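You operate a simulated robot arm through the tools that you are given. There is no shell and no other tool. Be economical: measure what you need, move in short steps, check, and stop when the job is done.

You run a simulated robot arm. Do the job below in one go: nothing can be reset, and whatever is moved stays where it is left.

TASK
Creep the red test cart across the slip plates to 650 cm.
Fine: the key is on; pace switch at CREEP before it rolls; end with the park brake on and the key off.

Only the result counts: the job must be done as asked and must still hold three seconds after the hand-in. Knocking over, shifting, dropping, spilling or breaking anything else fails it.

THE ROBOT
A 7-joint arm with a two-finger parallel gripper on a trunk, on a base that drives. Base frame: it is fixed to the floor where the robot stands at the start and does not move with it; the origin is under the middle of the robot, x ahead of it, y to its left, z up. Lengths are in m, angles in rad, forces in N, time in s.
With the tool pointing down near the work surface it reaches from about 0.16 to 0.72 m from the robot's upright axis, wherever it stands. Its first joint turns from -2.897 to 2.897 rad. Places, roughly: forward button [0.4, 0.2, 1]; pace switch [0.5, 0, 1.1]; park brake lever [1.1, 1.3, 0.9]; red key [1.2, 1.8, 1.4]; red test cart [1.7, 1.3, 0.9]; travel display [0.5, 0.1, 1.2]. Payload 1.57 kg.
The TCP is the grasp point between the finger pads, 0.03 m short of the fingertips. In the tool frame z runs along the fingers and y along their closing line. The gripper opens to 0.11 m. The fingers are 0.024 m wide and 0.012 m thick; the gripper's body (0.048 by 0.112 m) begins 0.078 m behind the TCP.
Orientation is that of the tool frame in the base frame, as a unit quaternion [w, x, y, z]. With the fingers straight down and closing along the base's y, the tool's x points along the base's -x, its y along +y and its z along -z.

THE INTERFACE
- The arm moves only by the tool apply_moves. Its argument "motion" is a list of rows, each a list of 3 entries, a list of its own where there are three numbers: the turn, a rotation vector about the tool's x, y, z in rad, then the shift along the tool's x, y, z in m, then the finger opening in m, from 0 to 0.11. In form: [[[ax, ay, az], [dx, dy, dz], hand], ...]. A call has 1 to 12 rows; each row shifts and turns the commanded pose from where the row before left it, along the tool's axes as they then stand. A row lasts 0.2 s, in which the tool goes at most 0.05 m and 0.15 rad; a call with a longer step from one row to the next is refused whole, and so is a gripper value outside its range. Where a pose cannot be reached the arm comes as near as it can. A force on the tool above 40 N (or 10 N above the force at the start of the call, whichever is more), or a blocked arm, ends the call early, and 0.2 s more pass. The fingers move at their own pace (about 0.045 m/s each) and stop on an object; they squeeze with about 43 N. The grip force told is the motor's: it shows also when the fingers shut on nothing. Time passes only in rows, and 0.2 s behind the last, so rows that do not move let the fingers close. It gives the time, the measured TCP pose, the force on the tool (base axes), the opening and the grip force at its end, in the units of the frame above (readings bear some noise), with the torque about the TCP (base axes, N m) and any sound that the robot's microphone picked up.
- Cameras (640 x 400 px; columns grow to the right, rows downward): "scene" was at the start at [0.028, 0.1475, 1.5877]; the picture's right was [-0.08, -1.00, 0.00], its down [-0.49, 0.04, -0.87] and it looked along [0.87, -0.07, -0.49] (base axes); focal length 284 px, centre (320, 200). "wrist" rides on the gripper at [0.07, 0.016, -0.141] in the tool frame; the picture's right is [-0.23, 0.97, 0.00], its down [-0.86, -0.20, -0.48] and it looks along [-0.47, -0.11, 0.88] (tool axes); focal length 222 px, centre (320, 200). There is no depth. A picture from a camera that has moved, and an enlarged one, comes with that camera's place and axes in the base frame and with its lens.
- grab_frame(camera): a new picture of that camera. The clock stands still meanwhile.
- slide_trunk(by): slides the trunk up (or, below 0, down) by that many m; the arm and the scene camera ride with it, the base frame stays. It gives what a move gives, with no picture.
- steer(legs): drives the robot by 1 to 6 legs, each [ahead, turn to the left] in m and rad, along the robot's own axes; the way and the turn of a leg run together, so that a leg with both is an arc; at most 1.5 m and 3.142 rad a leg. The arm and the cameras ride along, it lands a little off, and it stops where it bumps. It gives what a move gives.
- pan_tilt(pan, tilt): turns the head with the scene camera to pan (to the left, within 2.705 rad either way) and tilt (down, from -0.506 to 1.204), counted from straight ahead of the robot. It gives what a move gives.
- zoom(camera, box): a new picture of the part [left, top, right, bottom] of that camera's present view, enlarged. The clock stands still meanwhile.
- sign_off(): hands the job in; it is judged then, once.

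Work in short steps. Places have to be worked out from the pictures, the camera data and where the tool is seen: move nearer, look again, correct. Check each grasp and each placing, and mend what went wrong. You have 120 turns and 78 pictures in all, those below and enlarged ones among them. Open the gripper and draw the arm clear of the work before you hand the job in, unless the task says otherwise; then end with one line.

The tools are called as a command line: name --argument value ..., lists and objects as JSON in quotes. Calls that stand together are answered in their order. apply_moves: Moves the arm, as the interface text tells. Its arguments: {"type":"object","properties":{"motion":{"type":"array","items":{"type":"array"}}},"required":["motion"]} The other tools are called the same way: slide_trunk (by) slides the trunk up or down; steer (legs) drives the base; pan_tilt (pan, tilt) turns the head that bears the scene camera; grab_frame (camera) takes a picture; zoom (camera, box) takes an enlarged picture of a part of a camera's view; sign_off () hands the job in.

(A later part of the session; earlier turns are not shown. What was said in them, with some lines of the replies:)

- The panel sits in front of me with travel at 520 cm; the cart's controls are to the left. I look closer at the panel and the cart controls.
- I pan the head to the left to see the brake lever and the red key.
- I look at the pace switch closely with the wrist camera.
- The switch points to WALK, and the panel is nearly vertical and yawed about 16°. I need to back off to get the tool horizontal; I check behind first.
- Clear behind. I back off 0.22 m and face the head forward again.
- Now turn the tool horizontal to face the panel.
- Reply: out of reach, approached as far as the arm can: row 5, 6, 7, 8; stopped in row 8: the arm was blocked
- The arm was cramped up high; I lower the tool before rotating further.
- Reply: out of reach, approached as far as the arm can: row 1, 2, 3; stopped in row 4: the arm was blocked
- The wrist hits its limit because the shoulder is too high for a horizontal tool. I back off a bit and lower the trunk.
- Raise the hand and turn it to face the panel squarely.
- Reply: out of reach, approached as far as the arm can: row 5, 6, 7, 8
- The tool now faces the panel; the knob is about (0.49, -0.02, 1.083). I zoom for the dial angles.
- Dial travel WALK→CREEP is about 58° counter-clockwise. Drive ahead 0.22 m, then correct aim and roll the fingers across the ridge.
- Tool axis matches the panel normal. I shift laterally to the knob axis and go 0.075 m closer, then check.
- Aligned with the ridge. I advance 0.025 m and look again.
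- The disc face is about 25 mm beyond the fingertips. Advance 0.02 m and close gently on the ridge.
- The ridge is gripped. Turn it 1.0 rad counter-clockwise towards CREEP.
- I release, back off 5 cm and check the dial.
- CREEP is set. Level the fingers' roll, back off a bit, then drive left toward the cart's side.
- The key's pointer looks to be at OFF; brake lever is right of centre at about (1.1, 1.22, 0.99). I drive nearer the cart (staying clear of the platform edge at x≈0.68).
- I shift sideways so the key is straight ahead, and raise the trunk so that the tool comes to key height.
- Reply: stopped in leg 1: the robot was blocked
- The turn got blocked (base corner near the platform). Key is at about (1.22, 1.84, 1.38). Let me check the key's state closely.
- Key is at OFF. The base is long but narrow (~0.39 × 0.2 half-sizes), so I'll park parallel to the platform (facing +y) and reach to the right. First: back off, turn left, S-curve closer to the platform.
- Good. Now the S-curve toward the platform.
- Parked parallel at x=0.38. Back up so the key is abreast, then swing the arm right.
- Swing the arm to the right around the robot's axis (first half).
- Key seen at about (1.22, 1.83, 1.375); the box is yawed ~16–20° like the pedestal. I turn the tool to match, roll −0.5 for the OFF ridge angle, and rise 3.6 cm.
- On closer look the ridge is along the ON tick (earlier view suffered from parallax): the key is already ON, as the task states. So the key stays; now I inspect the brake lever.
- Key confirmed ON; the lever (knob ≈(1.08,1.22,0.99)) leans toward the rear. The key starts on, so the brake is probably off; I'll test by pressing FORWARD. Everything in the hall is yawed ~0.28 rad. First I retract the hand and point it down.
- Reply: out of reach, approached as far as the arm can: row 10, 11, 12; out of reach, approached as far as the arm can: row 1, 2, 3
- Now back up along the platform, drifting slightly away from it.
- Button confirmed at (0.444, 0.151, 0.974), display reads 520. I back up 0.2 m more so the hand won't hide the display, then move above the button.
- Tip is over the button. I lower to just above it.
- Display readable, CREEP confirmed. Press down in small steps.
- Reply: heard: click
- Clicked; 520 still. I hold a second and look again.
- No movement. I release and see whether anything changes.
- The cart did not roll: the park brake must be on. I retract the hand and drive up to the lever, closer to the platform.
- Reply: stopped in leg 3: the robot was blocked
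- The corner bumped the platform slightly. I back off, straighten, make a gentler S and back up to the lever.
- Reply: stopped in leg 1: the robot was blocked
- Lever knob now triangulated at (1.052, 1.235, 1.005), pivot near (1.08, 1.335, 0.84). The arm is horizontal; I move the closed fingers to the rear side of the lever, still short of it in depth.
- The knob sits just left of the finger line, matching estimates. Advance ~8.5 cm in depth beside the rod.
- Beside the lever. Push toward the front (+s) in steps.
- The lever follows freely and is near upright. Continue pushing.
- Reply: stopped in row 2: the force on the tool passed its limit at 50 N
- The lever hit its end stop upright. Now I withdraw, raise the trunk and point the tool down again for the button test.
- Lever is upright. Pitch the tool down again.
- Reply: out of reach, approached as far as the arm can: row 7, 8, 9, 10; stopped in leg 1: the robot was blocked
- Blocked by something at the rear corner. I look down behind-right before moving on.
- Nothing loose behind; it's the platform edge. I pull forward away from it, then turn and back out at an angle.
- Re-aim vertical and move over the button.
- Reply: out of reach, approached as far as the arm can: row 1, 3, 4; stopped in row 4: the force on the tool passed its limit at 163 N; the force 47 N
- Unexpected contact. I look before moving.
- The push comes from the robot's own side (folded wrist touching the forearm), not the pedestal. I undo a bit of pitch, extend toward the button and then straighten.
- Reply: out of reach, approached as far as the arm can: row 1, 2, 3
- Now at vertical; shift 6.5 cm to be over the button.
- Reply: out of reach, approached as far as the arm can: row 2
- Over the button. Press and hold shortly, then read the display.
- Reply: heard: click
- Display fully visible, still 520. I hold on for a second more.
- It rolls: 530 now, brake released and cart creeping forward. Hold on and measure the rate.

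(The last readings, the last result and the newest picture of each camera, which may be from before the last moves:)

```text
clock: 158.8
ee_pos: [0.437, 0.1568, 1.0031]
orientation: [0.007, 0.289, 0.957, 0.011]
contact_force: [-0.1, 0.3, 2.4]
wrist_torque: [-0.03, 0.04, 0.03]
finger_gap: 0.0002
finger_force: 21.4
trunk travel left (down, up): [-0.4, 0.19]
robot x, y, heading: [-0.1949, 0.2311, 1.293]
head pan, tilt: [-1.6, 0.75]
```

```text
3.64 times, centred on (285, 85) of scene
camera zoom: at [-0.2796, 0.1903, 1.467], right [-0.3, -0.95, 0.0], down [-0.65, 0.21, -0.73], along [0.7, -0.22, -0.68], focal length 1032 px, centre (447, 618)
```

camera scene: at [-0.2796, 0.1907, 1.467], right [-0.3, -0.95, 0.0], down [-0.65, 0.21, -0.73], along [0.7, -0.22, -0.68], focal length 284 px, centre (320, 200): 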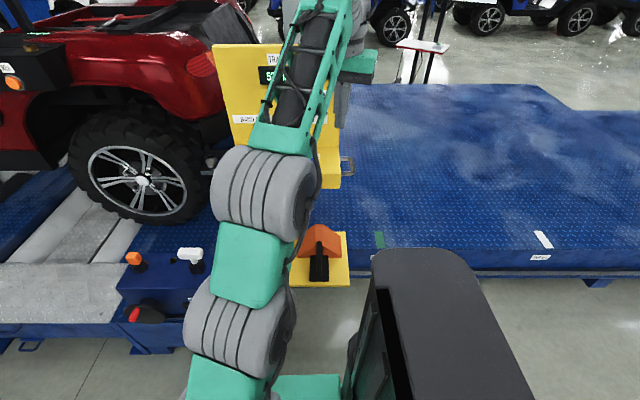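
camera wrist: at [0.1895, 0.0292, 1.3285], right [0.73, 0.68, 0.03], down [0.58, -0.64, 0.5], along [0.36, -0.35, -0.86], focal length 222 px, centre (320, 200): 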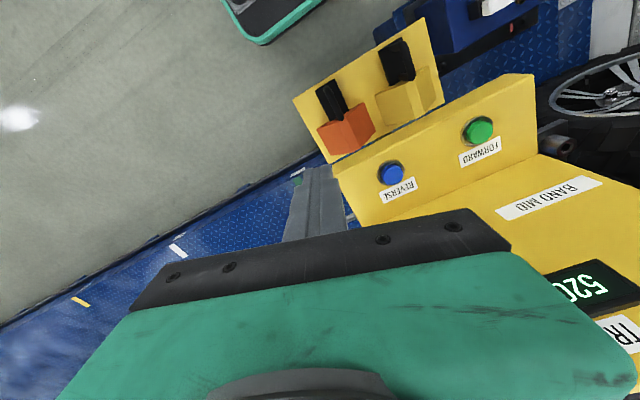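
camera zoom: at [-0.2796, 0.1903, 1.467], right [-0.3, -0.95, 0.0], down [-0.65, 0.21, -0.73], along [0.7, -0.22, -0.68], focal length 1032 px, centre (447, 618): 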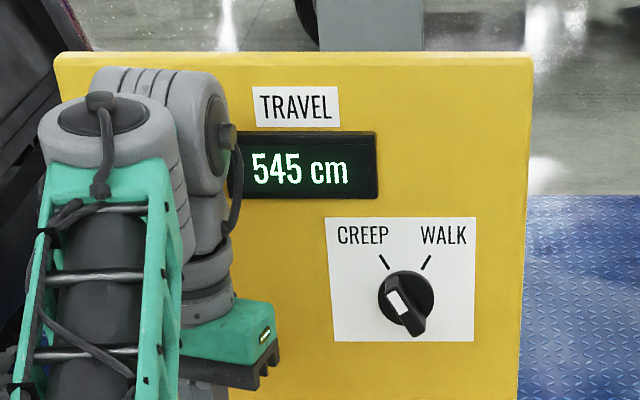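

About 6 cm/s, display in 5 cm steps. I hold for about 10 s more, then re-read.

apply_moves --motion '[[[0, 0, 0], [0, 0, 0], 0.0], [[0, 0, 0], [0, 0, 0], 0.0], [[0, 0, 0], [0, 0, 0], 0.0], [[0, 0, 0], [0, 0, 0], 0.0], [[0, 0, 0], [0, 0, 0], 0.0], [[0, 0, 0], [0, 0, 0], 0.0], [[0, 0, 0], [0, 0, 0], 0.0], [[0, 0, 0], [0, 0, 0], 0.0], [[0, 0, 0], [0, 0, 0], 0.0], [[0, 0, 0], [0, 0, 0], 0.0], [[0, 0, 0], [0, 0, 0], 0.0], [[0, 0, 0], [0, 0, 0], 0.0]]'

apply_moves --motion '[[[0, 0, 0], [0, 0, 0], 0.0], [[0, 0, 0], [0, 0, 0], 0.0], [[0, 0, 0], [0, 0, 0], 0.0], [[0, 0, 0], [0, 0, 0], 0.0], [[0, 0, 0], [0, 0, 0], 0.0], [[0, 0, 0], [0, 0, 0], 0.0], [[0, 0, 0], [0, 0, 0], 0.0], [[0, 0, 0], [0, 0, 0], 0.0], [[0, 0, 0], [0, 0, 0], 0.0], [[0, 0, 0], [0, 0, 0], 0.0], [[0, 0, 0], [0, 0, 0], 0.0], [[0, 0, 0], [0, 0, 0], 0.0]]'

apply_moves --motion '[[[0, 0, 0], [0, 0, 0], 0.0], [[0, 0, 0], [0, 0, 0], 0.0], [[0, 0, 0], [0, 0, 0], 0.0], [[0, 0, 0], [0, 0, 0], 0.0], [[0, 0, 0], [0, 0, 0], 0.0], [[0, 0, 0], [0, 0, 0], 0.0], [[0, 0, 0], [0, 0, 0], 0.0], [[0, 0, 0], [0, 0, 0], 0.0], [[0, 0, 0], [0, 0, 0], 0.0], [[0, 0, 0], [0, 0, 0], 0.0], [[0, 0, 0], [0, 0, 0], 0.0], [[0, 0, 0], [0, 0, 0], 0.0]]'

zoom --camera "scene" --box '[200, 30, 370, 140]'

```text
clock: 161.4
ee_pos: [0.4375, 0.157, 1.0021]
orientation: [0.007, 0.289, 0.957, 0.01]
contact_force: [0.7, 1.0, 2.3]
wrist_torque: [-0.01, 0.04, -0.01]
finger_gap: 0.0001
finger_force: 21.4
trunk travel left (down, up): [-0.4, 0.19]
robot x, y, heading: [-0.1911, 0.2293, 1.291]
head pan, tilt: [-1.6, 0.75]
```

```text
clock: 164.0
ee_pos: [0.4368, 0.1579, 1.0028]
orientation: [0.007, 0.289, 0.957, 0.011]
contact_force: [-0.8, 0.2, 2.4]
wrist_torque: [-0.03, -0.02, 0.01]
finger_gap: 0.0
finger_force: 21.4
trunk travel left (down, up): [-0.4, 0.19]
robot x, y, heading: [-0.1928, 0.2322, 1.291]
head pan, tilt: [-1.6, 0.75]
```

```text
clock: 166.6
ee_pos: [0.4382, 0.1573, 1.0035]
orientation: [0.007, 0.289, 0.957, 0.01]
contact_force: [1.0, 0.6, 2.1]
wrist_torque: [-0.03, 0.07, -0.01]
finger_gap: 0.0001
finger_force: 21.1
trunk travel left (down, up): [-0.4, 0.19]
robot x, y, heading: [-0.1897, 0.2266, 1.294]
head pan, tilt: [-1.6, 0.75]
```

```text
3.64 times, centred on (285, 85) of scene
camera zoom: at [-0.2796, 0.1902, 1.467], right [-0.3, -0.95, 0.0], down [-0.65, 0.21, -0.73], along [0.7, -0.22, -0.68], focal length 1032 px, centre (447, 618)
```

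zoom: 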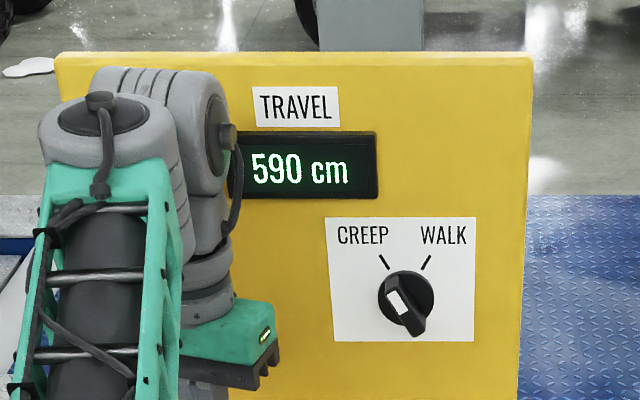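

590 after 11.7 s: 6.0 cm/s. Hold 7.8 s more, then read.

apply_moves --motion '[[[0, 0, 0], [0, 0, 0], 0.0], [[0, 0, 0], [0, 0, 0], 0.0], [[0, 0, 0], [0, 0, 0], 0.0], [[0, 0, 0], [0, 0, 0], 0.0], [[0, 0, 0], [0, 0, 0], 0.0], [[0, 0, 0], [0, 0, 0], 0.0], [[0, 0, 0], [0, 0, 0], 0.0], [[0, 0, 0], [0, 0, 0], 0.0], [[0, 0, 0], [0, 0, 0], 0.0], [[0, 0, 0], [0, 0, 0], 0.0], [[0, 0, 0], [0, 0, 0], 0.0], [[0, 0, 0], [0, 0, 0], 0.0]]'

apply_moves --motion '[[[0, 0, 0], [0, 0, 0], 0.0], [[0, 0, 0], [0, 0, 0], 0.0], [[0, 0, 0], [0, 0, 0], 0.0], [[0, 0, 0], [0, 0, 0], 0.0], [[0, 0, 0], [0, 0, 0], 0.0], [[0, 0, 0], [0, 0, 0], 0.0], [[0, 0, 0], [0, 0, 0], 0.0], [[0, 0, 0], [0, 0, 0], 0.0], [[0, 0, 0], [0, 0, 0], 0.0], [[0, 0, 0], [0, 0, 0], 0.0], [[0, 0, 0], [0, 0, 0], 0.0], [[0, 0, 0], [0, 0, 0], 0.0]]'

apply_moves --motion '[[[0, 0, 0], [0, 0, 0], 0.0], [[0, 0, 0], [0, 0, 0], 0.0], [[0, 0, 0], [0, 0, 0], 0.0], [[0, 0, 0], [0, 0, 0], 0.0], [[0, 0, 0], [0, 0, 0], 0.0], [[0, 0, 0], [0, 0, 0], 0.0], [[0, 0, 0], [0, 0, 0], 0.0], [[0, 0, 0], [0, 0, 0], 0.0], [[0, 0, 0], [0, 0, 0], 0.0], [[0, 0, 0], [0, 0, 0], 0.0]]'

zoom --camera "scene" --box '[200, 30, 370, 140]'

```text
clock: 169.2
ee_pos: [0.4362, 0.1572, 1.0032]
orientation: [0.007, 0.288, 0.957, 0.01]
contact_force: [-0.6, 0.5, 1.9]
wrist_torque: [-0.04, -0.02, 0.02]
finger_gap: 0.0002
finger_force: 21.1
trunk travel left (down, up): [-0.4, 0.19]
robot x, y, heading: [-0.193, 0.2295, 1.293]
head pan, tilt: [-1.6, 0.75]
```

```text
clock: 171.8
ee_pos: [0.4362, 0.1576, 1.003]
orientation: [0.007, 0.289, 0.957, 0.01]
contact_force: [-0.4, 0.1, 2.5]
wrist_torque: [0.01, 0.06, 0.02]
finger_gap: 0.0001
finger_force: 21.7
trunk travel left (down, up): [-0.4, 0.19]
robot x, y, heading: [-0.1901, 0.2298, 1.293]
head pan, tilt: [-1.6, 0.75]
```

```text
clock: 174.0
ee_pos: [0.4369, 0.1578, 1.0023]
orientation: [0.007, 0.288, 0.957, 0.01]
contact_force: [-0.2, 0.1, 1.9]
wrist_torque: [-0.04, 0.02, 0.0]
finger_gap: 0.0003
finger_force: 21.0
trunk travel left (down, up): [-0.4, 0.19]
robot x, y, heading: [-0.19, 0.2317, 1.294]
head pan, tilt: [-1.6, 0.75]
```

```text
3.64 times, centred on (285, 85) of scene
camera zoom: at [-0.2795, 0.1902, 1.467], right [-0.3, -0.95, 0.0], down [-0.65, 0.21, -0.73], along [0.7, -0.22, -0.68], focal length 1032 px, centre (447, 618)
```

zoom: 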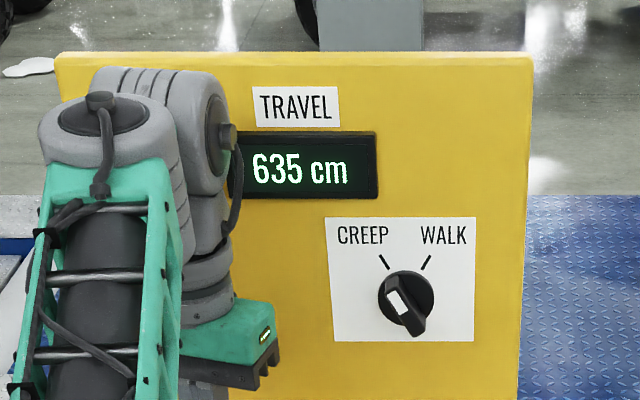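

635, right on the 6 cm/s prediction. Hold 2.2 s more and lift.

apply_moves --motion '[[[0, 0, 0], [0, 0, 0], 0.0], [[0, 0, 0], [0, 0, 0], 0.0], [[0, 0, 0], [0, 0, 0], 0.0], [[0, 0, 0], [0, 0, 0], 0.0], [[0, 0, 0], [0, 0, 0], 0.0], [[0, 0, 0], [0, 0, 0], 0.0], [[0, 0, 0], [0, 0, 0], 0.0], [[0, 0, 0], [0, 0, 0], 0.0], [[0, 0, 0], [0, 0, 0], 0.0], [[0, 0, 0], [0, 0, 0], 0.0], [[0, 0, 0], [0, 0, 0], 0.0], [[0, 0, 0], [0, 0, -0.03], 0.0]]'

zoom --camera "scene" --box '[200, 30, 370, 140]'

```text
clock: 176.6
ee_pos: [0.4376, 0.156, 1.033]
orientation: [0.006, 0.289, 0.957, 0.011]
contact_force: [0.8, 0.0, 0.8]
wrist_torque: [0.01, 0.03, 0.01]
finger_gap: 0.0
finger_force: 21.0
trunk travel left (down, up): [-0.4, 0.19]
robot x, y, heading: [-0.1896, 0.2285, 1.292]
head pan, tilt: [-1.6, 0.75]
```

```text
3.64 times, centred on (285, 85) of scene
camera zoom: at [-0.2791, 0.1902, 1.4669], right [-0.3, -0.95, 0.0], down [-0.65, 0.21, -0.73], along [0.7, -0.22, -0.68], focal length 1032 px, centre (447, 618)
```

zoom: 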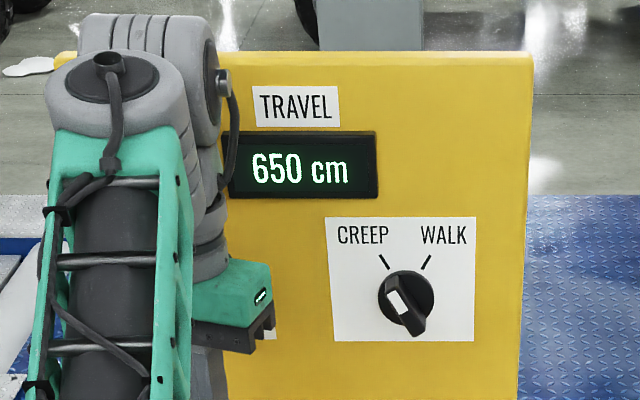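

650 cm. Lift, retract and drive up alongside the cart's new place.

apply_moves --motion '[[[0, 0, 0], [0, 0, -0.04], 0.0], [[0, 0, 0], [0, 0, -0.035], 0.0], [[0, 0, 0], [0.035, -0.01, -0.01], 0.0], [[0, 0, 0], [0.035, -0.01, -0.01], 0.0], [[0, 0, 0], [0.03, -0.01, 0], 0.0]]'

steer --legs '[[1.2, 0], [0.4, 0], [0.55, -0.25], [0.55, 0.25]]'

pan_tilt --pan -1.6 --tilt 0.4

grab_frame --camera "scene"

```text
clock: 177.8
ee_pos: [0.3125, 0.1884, 1.1045]
orientation: [0.006, 0.289, 0.957, 0.01]
contact_force: [0.2, -0.9, -0.6]
wrist_torque: [0.02, 0.05, -0.01]
finger_gap: 0.0
finger_force: 21.1
out of reach, approached as far as the arm can: row 1, 2
trunk travel left (down, up): [-0.4, 0.19]
robot x, y, heading: [-0.1884, 0.2315, 1.296]
head pan, tilt: [-1.6, 0.75]
```

```text
clock: 191.6
ee_pos: [1.2099, 2.7171, 1.1043]
orientation: [0.007, 0.298, 0.955, 0.011]
contact_force: [-0.6, -0.6, 0.0]
wrist_torque: [-0.05, -0.01, 0.01]
finger_gap: 0.0004
finger_force: 21.4
trunk travel left (down, up): [-0.4, 0.19]
robot x, y, heading: [0.7073, 2.7695, 1.272]
head pan, tilt: [-1.6, 0.75]
```

```text
clock: 192.4
ee_pos: [1.209, 2.7184, 1.105]
orientation: [0.006, 0.297, 0.955, 0.01]
contact_force: [-0.3, -0.7, 0.2]
wrist_torque: [0.01, 0.01, 0.02]
finger_gap: 0.0001
finger_force: 21.8
trunk travel left (down, up): [-0.4, 0.19]
robot x, y, heading: [0.7018, 2.7694, 1.278]
head pan, tilt: [-1.6, 0.4]
```

```text
12 pictures are left
camera scene: at [0.6253, 2.7271, 1.498], right [-0.32, -0.95, 0.0], down [-0.37, 0.13, -0.92], along [0.87, -0.3, -0.39], focal length 284 px, centre (320, 200)
```

scene: 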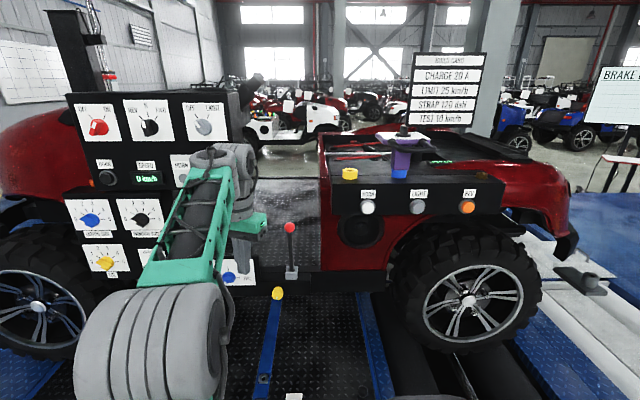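

Lever now upright at s≈2.85 (knob z≈1.05), key at s≈3.36. Same procedure: lower the trunk and make the tool horizontal.

slide_trunk --by -0.36

apply_moves --motion '[[[0, -0.15, 0], [0, 0, -0.015], 0.0], [[0, -0.15, 0], [0, 0, -0.015], 0.0], [[0, -0.15, 0], [-0.005, 0, -0.015], 0.0], [[0, -0.15, 0], [-0.01, 0, -0.01], 0.0], [[0, -0.15, 0], [-0.01, 0, -0.01], 0.0], [[0, -0.15, 0], [-0.01, 0, -0.01], 0.0], [[0, -0.15, 0], [-0.02, 0, 0], 0.0], [[0, -0.15, 0], [-0.02, 0, 0], 0.0], [[0, -0.15, 0], [-0.02, 0, 0], 0.0], [[0, -0.15, 0], [-0.02, 0, 0], 0.0], [[-0.14, 0, 0], [-0.01, 0, 0], 0.0], [[-0.14, 0, 0], [-0.01, 0, 0], 0.0]]'

```text
clock: 195.9
ee_pos: [1.2092, 2.7195, 0.7439]
orientation: [0.007, 0.298, 0.954, 0.01]
contact_force: [-0.1, 0.4, -0.8]
wrist_torque: [-0.02, 0.01, 0.0]
finger_gap: 0.0
finger_force: 21.0
trunk travel left (down, up): [-0.04, 0.55]
robot x, y, heading: [0.7064, 2.7713, 1.273]
head pan, tilt: [-1.6, 0.4]
```

```text
clock: 198.5
ee_pos: [1.2776, 2.7099, 1.0068]
orientation: [0.496, 0.195, 0.846, -0.024]
contact_force: [0.6, 0.4, 0.4]
wrist_torque: [-0.03, 0.01, -0.06]
finger_gap: 0.0
finger_force: 21.4
out of reach, approached as far as the arm can: row 1, 4, 5, 6, 7, 8, 9, 10, 12
trunk travel left (down, up): [-0.04, 0.55]
robot x, y, heading: [0.7058, 2.7686, 1.279]
head pan, tilt: [-1.6, 0.4]
```

The tool ended pitched 30° down, usable too. I lower a little and see where it settles.

apply_moves --motion '[[[0, 0, 0], [0.02, 0, 0], 0.0], [[0, 0, 0], [0.02, 0, 0], 0.0], [[0, 0, 0], [0, 0, 0], 0.0]]'

```text
clock: 199.3
ee_pos: [1.2868, 2.7188, 0.9978]
orientation: [0.497, 0.195, 0.845, -0.025]
contact_force: [-0.5, -0.4, -0.3]
wrist_torque: [-0.02, -0.03, 0.03]
finger_gap: 0.0002
finger_force: 21.3
out of reach, approached as far as the arm can: row 1, 2
trunk travel left (down, up): [-0.04, 0.55]
robot x, y, heading: [0.7062, 2.7656, 1.275]
head pan, tilt: [-1.6, 0.4]
```

The command is limited by wrist range close in; I extend forward and up where the horizontal pose is reachable.

apply_moves --motion '[[[0, 0, 0], [-0.02, 0, 0.03], 0.0], [[0, 0, 0], [-0.02, 0, 0.03], 0.0], [[0, 0, 0], [-0.02, 0, 0.03], 0.0], [[0, 0, 0], [-0.02, 0, 0.03], 0.0], [[0, 0, 0], [0, 0, 0], 0.0]]'

grab_frame --camera "scene"

```text
clock: 200.5
ee_pos: [1.3212, 2.6826, 0.9977]
orientation: [0.493, 0.194, 0.848, -0.021]
contact_force: [0.5, 0.4, -0.7]
wrist_torque: [0.06, -0.01, -0.02]
finger_gap: 0.0002
finger_force: 21.2
out of reach, approached as far as the arm can: row 1, 2, 3, 4
trunk travel left (down, up): [-0.04, 0.55]
robot x, y, heading: [0.7076, 2.7687, 1.274]
head pan, tilt: [-1.6, 0.4]
```

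```text
11 pictures are left
camera scene: at [0.6253, 2.7271, 1.1381], right [-0.32, -0.95, 0.0], down [-0.37, 0.13, -0.92], along [0.87, -0.3, -0.39], focal length 284 px, centre (320, 200)
```

scene: 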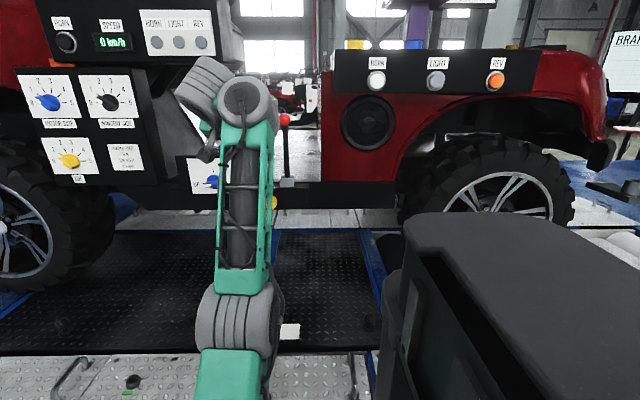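

I sync the command with what is reachable by pitching it back ~30°.

apply_moves --motion '[[[0, 0.13, 0], [0, 0, 0], 0.0], [[0, 0.13, 0], [0, 0, 0], 0.0], [[0, 0.13, 0], [0, 0, 0], 0.0], [[0, 0.13, 0], [0, 0, 0], 0.0]]'

```text
clock: 201.5
ee_pos: [1.2963, 2.6854, 0.9707]
orientation: [0.369, 0.197, 0.908, 0.002]
contact_force: [-0.7, 0.9, -0.3]
wrist_torque: [0.06, -0.04, 0.04]
finger_gap: 0.0001
finger_force: 21.3
out of reach, approached as far as the arm can: row 2, 3, 4
trunk travel left (down, up): [-0.04, 0.55]
robot x, y, heading: [0.7053, 2.7702, 1.27]
head pan, tilt: [-1.6, 0.4]
```

I pitch a bit more until the pose is truly reachable.

apply_moves --motion '[[[0, 0.13, 0], [0, 0, 0], 0.0], [[0, 0.13, 0], [0, 0, 0], 0.0], [[0, 0, 0], [0, 0, 0], 0.0]]'

```text
clock: 202.3
ee_pos: [1.2983, 2.6861, 0.9698]
orientation: [0.369, 0.196, 0.909, 0.003]
contact_force: [0.4, -0.1, 0.5]
wrist_torque: [0.02, -0.03, -0.01]
finger_gap: 0.0
finger_force: 20.9
out of reach, approached as far as the arm can: row 1, 2
trunk travel left (down, up): [-0.04, 0.55]
robot x, y, heading: [0.7037, 2.7689, 1.268]
head pan, tilt: [-1.6, 0.4]
```

apply_moves --motion '[[[0, 0, 0], [-0.029, 0.0034, 0.0274], 0.0], [[0, 0, 0], [-0.029, 0.0034, 0.0274], 0.0]]'

```text
clock: 202.9
ee_pos: [1.3308, 2.6556, 0.9285]
orientation: [0.37, 0.197, 0.908, 0.001]
contact_force: [-0.2, -0.5, -0.7]
wrist_torque: [0.02, -0.05, 0.02]
finger_gap: 0.0002
finger_force: 21.4
out of reach, approached as far as the arm can: row 1, 2
trunk travel left (down, up): [-0.04, 0.55]
robot x, y, heading: [0.7059, 2.7695, 1.271]
head pan, tilt: [-1.6, 0.4]
```

The arm is at a joint limit here. I raise the trunk 0.2 m to give the wrist room and try moving again.

slide_trunk --by 0.2

apply_moves --motion '[[[0, 0, 0], [0.0, 0.01, -0.03], 0.0], [[0, 0, 0], [0.02, -0.003, 0.022], 0.0], [[0, 0, 0], [0.02, -0.003, 0.022], 0.0], [[0, 0, 0], [0.02, -0.003, 0.022], 0.0]]'

grab_frame --camera "wrist"

```text
clock: 205.1
ee_pos: [1.33, 2.6566, 1.1282]
orientation: [0.369, 0.197, 0.908, 0.002]
contact_force: [-0.1, 0.1, -0.1]
wrist_torque: [0.04, -0.02, -0.02]
finger_gap: 0.0001
finger_force: 21.7
trunk travel left (down, up): [-0.24, 0.35]
robot x, y, heading: [0.7056, 2.7707, 1.272]
head pan, tilt: [-1.6, 0.4]
```

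```text
clock: 206.1
ee_pos: [1.3154, 2.6734, 1.0624]
orientation: [0.37, 0.196, 0.908, 0.002]
contact_force: [-0.5, -0.7, -0.1]
wrist_torque: [-0.03, 0.04, -0.04]
finger_gap: 0.0
finger_force: 21.5
trunk travel left (down, up): [-0.24, 0.35]
robot x, y, heading: [0.7066, 2.7684, 1.272]
head pan, tilt: [-1.6, 0.4]
```

```text
10 pictures are left
camera wrist: at [1.1815, 2.7339, 1.1197], right [0.49, 0.82, 0.3], down [0.16, -0.42, 0.89], along [0.85, -0.39, -0.34], focal length 222 px, centre (320, 200)
```

wrist: 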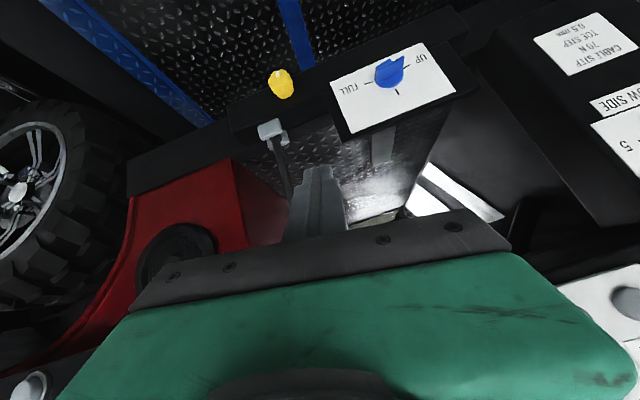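

Reachable now; the rod is just left of the fingers. Advance along the tool to the lever's front side.

apply_moves --motion '[[[0, 0, 0], [-0.0094, -0.0035, 0.0378], 0.0], [[0, 0, 0], [-0.0094, -0.0035, 0.0378], 0.0], [[0, 0, 0], [-0.0094, -0.0035, 0.0378], 0.0], [[0, 0, 0], [-0.0094, -0.0035, 0.0378], 0.0]]'

grab_frame --camera "wrist"

```text
clock: 207.1
ee_pos: [1.4365, 2.6256, 0.977]
orientation: [0.371, 0.197, 0.908, 0.001]
contact_force: [-1.1, -0.2, 0.3]
wrist_torque: [0.02, 0.0, 0.01]
finger_gap: 0.0
finger_force: 21.1
trunk travel left (down, up): [-0.24, 0.35]
robot x, y, heading: [0.7045, 2.7703, 1.279]
head pan, tilt: [-1.6, 0.4]
```

```text
9 pictures are left
camera wrist: at [1.3018, 2.6852, 1.0342], right [0.49, 0.82, 0.3], down [0.16, -0.42, 0.89], along [0.85, -0.39, -0.34], focal length 222 px, centre (320, 200)
```

wrist: 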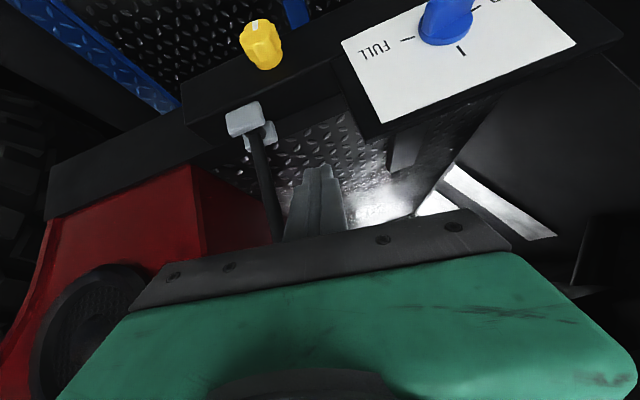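

Adjacent to the rod. Go 2.5 cm deeper and push toward the rear until the stop.

apply_moves --motion '[[[0, 0, 0], [-0.018, 0.002, 0.017], 0.0], [[0, 0, 0], [-0.0033, -0.0197, -0.001], 0.0], [[0, 0, 0], [-0.0033, -0.0197, -0.001], 0.0], [[0, 0, 0], [-0.0033, -0.0197, -0.001], 0.0], [[0, 0, 0], [-0.0033, -0.0197, -0.001], 0.0], [[0, 0, 0], [-0.0033, -0.0197, -0.001], 0.0], [[0, 0, 0], [-0.0033, -0.0197, -0.001], 0.0], [[0, 0, 0], [-0.0033, -0.0197, -0.001], 0.0]]'

grab_frame --camera "scene"

```text
clock: 208.8
ee_pos: [1.4, 2.4812, 0.9633]
orientation: [0.37, 0.197, 0.908, 0.001]
contact_force: [-1.3, -0.3, -0.1]
wrist_torque: [-0.04, 0.01, 0.0]
finger_gap: 0.0
finger_force: 21.6
out of reach, approached as far as the arm can: row 5, 7, 8
trunk travel left (down, up): [-0.24, 0.35]
robot x, y, heading: [0.7069, 2.77, 1.272]
head pan, tilt: [-1.6, 0.4]
```

```text
8 pictures are left
camera scene: at [0.6256, 2.7272, 1.3381], right [-0.32, -0.95, 0.0], down [-0.37, 0.13, -0.92], along [0.87, -0.3, -0.39], focal length 284 px, centre (320, 200)
```

scene: 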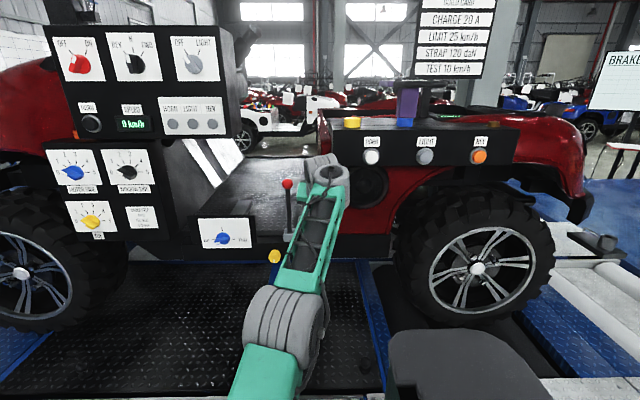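

The fingers passed in front of the rod: knob is really at d≈0.72. I go back to the front side and flatten the tool's pitch to gain reach.

apply_moves --motion '[[[0, 0, 0], [0.0036, 0.0215, 0.001], 0.0], [[0, 0, 0], [0.0036, 0.0215, 0.001], 0.0], [[0, 0, 0], [0.0036, 0.0215, 0.001], 0.0], [[0, 0, 0], [0.0036, 0.0215, 0.001], 0.0], [[0, 0, 0], [0.0036, 0.0215, 0.001], 0.0], [[0, 0, 0], [0.0036, 0.0215, 0.001], 0.0], [[0, 0, 0], [0.0036, 0.0215, 0.001], 0.0], [[0, -0.12, 0], [0, 0, 0], 0.0], [[0, -0.12, 0], [0, 0, 0], 0.0], [[0, -0.12, 0], [0, 0, 0], 0.0]]'

```text
clock: 211.1
ee_pos: [1.4433, 2.6288, 0.9651]
orientation: [0.528, 0.193, 0.826, -0.034]
contact_force: [-1.0, -1.3, 0.1]
wrist_torque: [0.0, -0.01, 0.0]
finger_gap: 0.0
finger_force: 21.3
trunk travel left (down, up): [-0.24, 0.35]
robot x, y, heading: [0.7044, 2.7684, 1.276]
head pan, tilt: [-1.6, 0.4]
```

Flatter and in reach. Advance 5 cm deeper (slightly up).

apply_moves --motion '[[[0, 0, 0], [-0.0195, 0.0037, 0.018], 0.0], [[0, 0, 0], [-0.0195, 0.0037, 0.018], 0.0], [[0, 0, 0], [0, 0, 0], 0.0]]'

```text
clock: 211.8
ee_pos: [1.4911, 2.6144, 0.9832]
orientation: [0.526, 0.195, 0.827, -0.034]
contact_force: [-0.4, 0.3, -0.5]
wrist_torque: [0.0, -0.05, 0.03]
finger_gap: 0.0
finger_force: 21.5
trunk travel left (down, up): [-0.24, 0.35]
robot x, y, heading: [0.7004, 2.7667, 1.271]
head pan, tilt: [-1.6, 0.4]
```

In position (tip d≈0.738). Push toward the rear.

apply_moves --motion '[[[0, 0, 0], [-0.0034, -0.0197, 0.0003], 0.0], [[0, 0, 0], [-0.0034, -0.0197, 0.0003], 0.0], [[0, 0, 0], [-0.0034, -0.0197, 0.0003], 0.0], [[0, 0, 0], [-0.0034, -0.0197, 0.0003], 0.0], [[0, 0, 0], [-0.0034, -0.0197, 0.0003], 0.0], [[0, 0, 0], [-0.0034, -0.0197, 0.0003], 0.0], [[0, 0, 0], [-0.0034, -0.0197, 0.0003], 0.0], [[0, 0, 0], [-0.0034, -0.0197, 0.0003], 0.0]]'

```text
clock: 213.6
ee_pos: [1.4564, 2.4913, 0.9836]
orientation: [0.526, 0.18, 0.831, -0.025]
contact_force: [1.1, 11.7, 2.6]
wrist_torque: [0.13, -0.03, -0.03]
finger_gap: 0.0
finger_force: 21.7
trunk travel left (down, up): [-0.24, 0.35]
robot x, y, heading: [0.7064, 2.7684, 1.285]
head pan, tilt: [-1.6, 0.4]
stopped in row 8: the force on the tool passed its limit at 50 N (the readings are from after the stop); the commanded pose is now the measured one
```

The lever reached its rear stop. Release and withdraw, then verify.

apply_moves --motion '[[[0, 0, 0], [0.0034, 0.025, 0], 0.0], [[0, 0, 0], [0.0194, -0.0039, -0.0404], 0.0], [[0, 0, 0], [0.0194, -0.0039, -0.0404], 0.0], [[0, 0, 0], [0.0194, -0.0039, -0.0404], 0.0], [[0, 0, 0], [0.0194, -0.0039, -0.0404], 0.0], [[0, 0, 0], [0.0, 0.045, 0], 0.0], [[0, 0, 0], [0.0, 0.045, 0], 0.0], [[0, 0, 0], [0.0, 0.045, 0], 0.0]]'

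zoom --camera "scene" --box '[200, 120, 400, 245]'

```text
clock: 215.4
ee_pos: [1.3323, 2.6826, 1.0055]
orientation: [0.526, 0.182, 0.83, -0.026]
contact_force: [-0.6, 0.5, -0.2]
wrist_torque: [0.01, -0.03, 0.03]
finger_gap: 0.0
finger_force: 21.1
trunk travel left (down, up): [-0.24, 0.35]
robot x, y, heading: [0.7036, 2.7721, 1.282]
head pan, tilt: [-1.6, 0.4]
```

```text
3.20 times, centred on (300, 182) of scene
camera zoom: at [0.6258, 2.7266, 1.338], right [-0.31, -0.95, 0.0], down [-0.37, 0.12, -0.92], along [0.88, -0.29, -0.39], focal length 908 px, centre (384, 256)
```

zoom: 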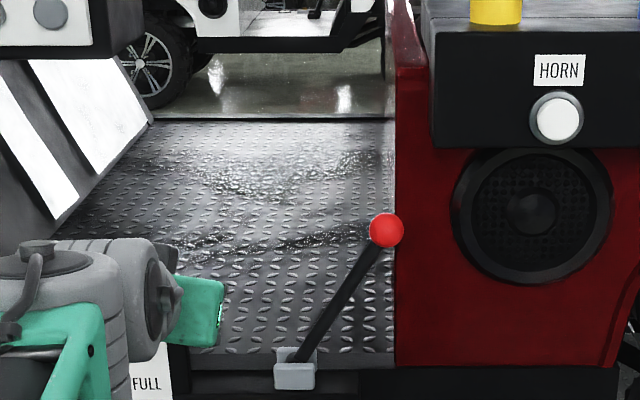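

Brake is on again. Now the key: drive 0.47 m forward and raise the trunk.

steer --legs '[[0.47, 0.0]]'

slide_trunk --by 0.16

apply_moves --motion '[[[0, 0, 0], [-0.03, 0, 0], 0.03], [[0, -0.11, 0], [-0.03, 0, 0], 0.06], [[0, -0.11, 0], [-0.03, 0, 0], 0.06], [[0, -0.11, 0], [-0.03, 0, 0], 0.06], [[0, -0.11, 0], [-0.03, 0, 0], 0.06]]'

grab_frame --camera "wrist"

```text
clock: 218.2
ee_pos: [1.4679, 3.1414, 1.0047]
orientation: [0.526, 0.181, 0.83, -0.026]
contact_force: [0.2, -0.2, -0.1]
wrist_torque: [-0.03, -0.01, 0.02]
finger_gap: 0.0002
finger_force: 21.8
trunk travel left (down, up): [-0.24, 0.35]
robot x, y, heading: [0.8386, 3.2268, 1.283]
head pan, tilt: [-1.6, 0.4]
```

```text
clock: 220.1
ee_pos: [1.4695, 3.1415, 1.1634]
orientation: [0.526, 0.182, 0.83, -0.026]
contact_force: [-0.2, 0.0, 0.2]
wrist_torque: [0.02, -0.01, 0.0]
finger_gap: 0.0
finger_force: 21.4
trunk travel left (down, up): [-0.4, 0.19]
robot x, y, heading: [0.8385, 3.2254, 1.29]
head pan, tilt: [-1.6, 0.4]
```

```text
clock: 221.3
ee_pos: [1.5072, 3.1051, 1.3033]
orientation: [0.695, 0.17, 0.696, -0.064]
contact_force: [-0.4, 0.7, -0.8]
wrist_torque: [0.01, -0.01, 0.01]
finger_gap: 0.0597
finger_force: 0.1
trunk travel left (down, up): [-0.4, 0.19]
robot x, y, heading: [0.8403, 3.2234, 1.286]
head pan, tilt: [-1.6, 0.4]
```

```text
6 pictures are left
camera wrist: at [1.3811, 3.1772, 1.2401], right [0.31, 0.88, 0.37], down [-0.54, -0.16, 0.83], along [0.78, -0.46, 0.42], focal length 222 px, centre (320, 200)
```

wrist: 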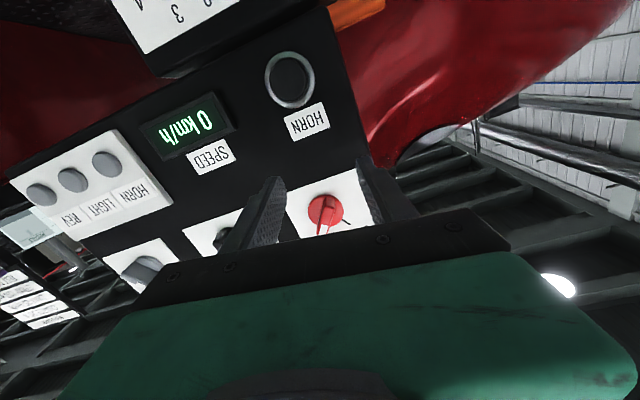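

Horizontal pose achieved. Key estimated at d≈0.692, s≈3.372, z≈1.373. Align on its axis and roll to the ON ridge angle.

apply_moves --motion '[[[-0.025, -0.014, 0], [-0.0365, -0.0093, -0.0105], 0.06], [[-0.025, -0.013, 0], [-0.0365, -0.0093, -0.0105], 0.06], [[0, 0, 0.117], [0, 0, 0], 0.06], [[0, 0, 0.117], [0, 0, 0], 0.06], [[0, 0, 0.117], [0, 0, 0], 0.06]]'

zoom --camera "wrist" --box '[160, 60, 480, 260]'

```text
clock: 222.5
ee_pos: [1.4797, 3.0836, 1.3731]
orientation: [0.705, 0.272, 0.65, 0.076]
contact_force: [0.2, -0.1, 0.9]
wrist_torque: [-0.01, 0.01, -0.01]
finger_gap: 0.0601
finger_force: 0.2
trunk travel left (down, up): [-0.4, 0.19]
robot x, y, heading: [0.8412, 3.2237, 1.286]
head pan, tilt: [-1.6, 0.4]
```

```text
2.00 times, centred on (320, 160) of wrist
camera zoom: at [1.3582, 3.17, 1.3185], right [0.21, 0.71, 0.67], down [-0.63, -0.42, 0.65], along [0.75, -0.56, 0.36], focal length 444 px, centre (320, 280)
```

zoom: 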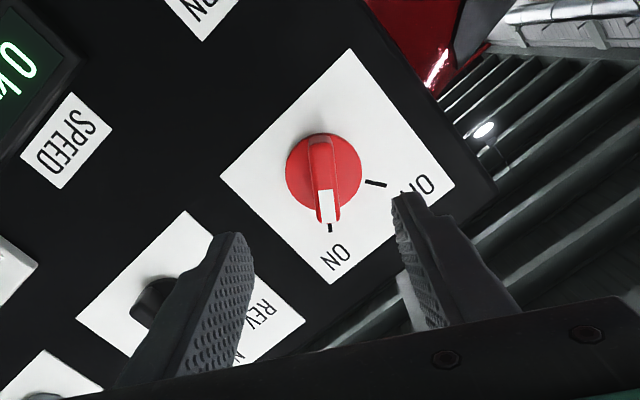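

Well aligned on the key ridge (disc ≈7 cm beyond the fingertips). Advance 6 cm and close.

apply_moves --motion '[[[0, 0, 0], [0, 0.001, 0.02], 0.06], [[0, 0, 0], [0, 0, 0.02], 0.06], [[0, 0, 0], [0, 0, 0.012], 0.06], [[0, 0, 0], [0, 0, 0.009], 0.06], [[0, 0, 0], [0, 0, 0], 0.03], [[0, 0, 0], [0, 0, 0], 0.01], [[0, 0, 0], [0, 0, 0], 0.0], [[0, 0, 0], [0, 0, 0], 0.0], [[0, 0, 0], [0, 0, 0], 0.0]]'

```text
clock: 224.5
ee_pos: [1.5387, 3.0676, 1.374]
orientation: [0.705, 0.271, 0.651, 0.075]
contact_force: [0.1, 0.3, 0.0]
wrist_torque: [-0.03, 0.0, -0.01]
finger_gap: 0.0
finger_force: 21.8
trunk travel left (down, up): [-0.4, 0.19]
robot x, y, heading: [0.8399, 3.2279, 1.284]
head pan, tilt: [-1.6, 0.4]
```

The fingers closed on nothing: not deep enough. Open and look.

apply_moves --motion '[[[0, 0, 0], [0, 0, 0], 0.03], [[0, 0, 0], [0, 0, 0], 0.06], [[0, 0, 0], [0, 0, 0], 0.06]]'

zoom --camera "wrist" --box '[200, 60, 440, 210]'

```text
clock: 225.3
ee_pos: [1.5389, 3.0676, 1.3757]
orientation: [0.706, 0.27, 0.651, 0.075]
contact_force: [0.1, 0.6, -0.4]
wrist_torque: [0.0, 0.01, -0.01]
finger_gap: 0.0599
finger_force: 0.1
trunk travel left (down, up): [-0.4, 0.19]
robot x, y, heading: [0.8425, 3.2248, 1.285]
head pan, tilt: [-1.6, 0.4]
```

```text
2.67 times, centred on (320, 135) of wrist
camera zoom: at [1.4168, 3.1532, 1.3195], right [0.21, 0.72, 0.67], down [-0.63, -0.42, 0.65], along [0.75, -0.55, 0.36], focal length 592 px, centre (320, 373)
```

zoom: 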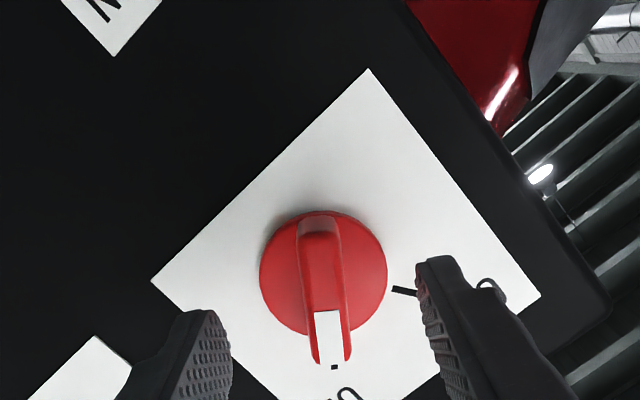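

Same view as the pace knob 2 cm before grip. Advance 2.3 cm with a 4 mm correction, and close.

apply_moves --motion '[[[0, 0, 0], [0.004, 0.001, 0.012], 0.06], [[0, 0, 0], [0, 0, 0.011], 0.06], [[0, 0, 0], [0, 0, 0], 0.03], [[0, 0, 0], [0, 0, 0], 0.01], [[0, 0, 0], [0, 0, 0], 0.0], [[0, 0, 0], [0, 0, 0], 0.0], [[0, 0, 0], [0, 0, 0], 0.0]]'

```text
clock: 226.9
ee_pos: [1.5617, 3.0647, 1.3707]
orientation: [0.705, 0.271, 0.651, 0.074]
contact_force: [2.1, 2.2, 1.9]
wrist_torque: [0.2, 0.48, -0.34]
finger_gap: 0.0146
finger_force: 30.1
trunk travel left (down, up): [-0.4, 0.19]
robot x, y, heading: [0.8398, 3.2263, 1.286]
head pan, tilt: [-1.6, 0.4]
```

Ridge gripped (14.6 mm). Turn 1.0 rad counter-clockwise to OFF.

apply_moves --motion '[[[0, 0, -0.125], [0, 0, 0], 0.0], [[0, 0, -0.125], [0, 0, 0], 0.0], [[0, 0, -0.125], [0, 0, 0], 0.0], [[0, 0, -0.125], [0, 0, 0], 0.0], [[0, 0, -0.125], [0, 0, 0], 0.0], [[0, 0, -0.125], [0, 0, 0], 0.0], [[0, 0, -0.125], [0, 0, 0], 0.0], [[0, 0, -0.125], [0, 0, 0], 0.0]]'

apply_moves --motion '[[[0, 0, 0], [0, 0, 0], 0.03], [[0, 0, 0], [0, 0, 0], 0.05], [[0, 0, 0], [0, 0, 0], 0.06], [[0, 0, 0], [0, 0, -0.025], 0.06], [[0, 0, 0], [0, 0, -0.03], 0.06], [[0, 0, 0], [0, 0, -0.04], 0.06]]'

zoom --camera "wrist" --box '[200, 60, 440, 210]'

```text
clock: 228.7
ee_pos: [1.5608, 3.0603, 1.3716]
orientation: [0.655, -0.073, 0.701, -0.273]
contact_force: [-2.1, -9.8, 0.9]
wrist_torque: [0.13, 0.49, -1.18]
finger_gap: 0.014
finger_force: 30.3
trunk travel left (down, up): [-0.4, 0.19]
robot x, y, heading: [0.843, 3.2277, 1.289]
head pan, tilt: [-1.6, 0.4]
```

```text
clock: 230.1
ee_pos: [1.4697, 3.0903, 1.3702]
orientation: [0.655, -0.075, 0.701, -0.273]
contact_force: [0.5, -0.2, 0.5]
wrist_torque: [0.04, -0.04, 0.0]
finger_gap: 0.0597
finger_force: 0.1
trunk travel left (down, up): [-0.4, 0.19]
robot x, y, heading: [0.8407, 3.2245, 1.282]
head pan, tilt: [-1.6, 0.4]
```

```text
2.67 times, centred on (320, 135) of wrist
camera zoom: at [1.3297, 3.1121, 1.3003], right [0.28, 0.92, -0.27], down [-0.4, 0.36, 0.84], along [0.88, -0.13, 0.47], focal length 592 px, centre (320, 373)
```

zoom: 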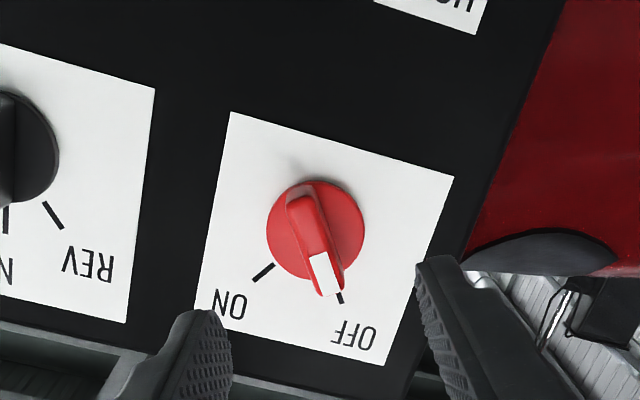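

The key is OFF. Draw the arm back, open the gripper and take a last look at the lever.

apply_moves --motion '[[[0, 0, 0.12], [0, 0, -0.03], 0.08], [[0, 0, 0.12], [0, 0, -0.03], 0.11], [[0, 0, 0.12], [0, 0, -0.02], 0.11], [[0, 0, 0.12], [0, 0, 0], 0.11]]'

pan_tilt --pan -2.1 --tilt 0.4

grab_frame --camera "scene"

```text
clock: 231.1
ee_pos: [1.3929, 3.1138, 1.3705]
orientation: [0.701, 0.094, 0.698, -0.109]
contact_force: [0.3, -0.6, -0.5]
wrist_torque: [-0.01, 0.04, -0.01]
finger_gap: 0.1098
finger_force: 0.1
trunk travel left (down, up): [-0.4, 0.19]
robot x, y, heading: [0.8402, 3.228, 1.287]
head pan, tilt: [-1.6, 0.4]
```

```text
clock: 232.0
ee_pos: [1.3934, 3.1133, 1.3699]
orientation: [0.701, 0.094, 0.698, -0.109]
contact_force: [0.0, 0.1, 0.0]
wrist_torque: [-0.01, 0.02, 0.0]
finger_gap: 0.1098
finger_force: 0.0
trunk travel left (down, up): [-0.4, 0.19]
robot x, y, heading: [0.8403, 3.2277, 1.285]
head pan, tilt: [-2.1, 0.4]
```

```text
2 pictures are left
camera scene: at [0.7361, 3.1449, 1.4981], right [-0.73, -0.69, 0.0], down [-0.27, 0.28, -0.92], along [0.63, -0.67, -0.39], focal length 284 px, centre (320, 200)
```

scene: 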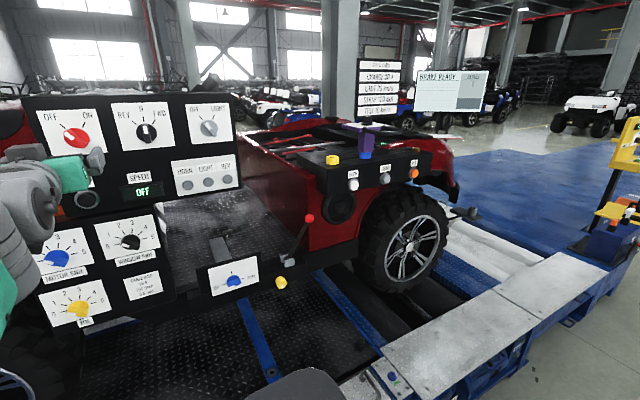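

The speed display shows OFF, the lever still leans at its brake-on stop, and the arm is clear. I hand the job in.

sign_off

```text
The job is handed in.
```

The red test cart was crept forward in CREEP until the travel display read 650 cm, then the park brake was put on and the key turned off; the job is handed in. The display reads only in 5 cm steps and I last read it before setting the brake.
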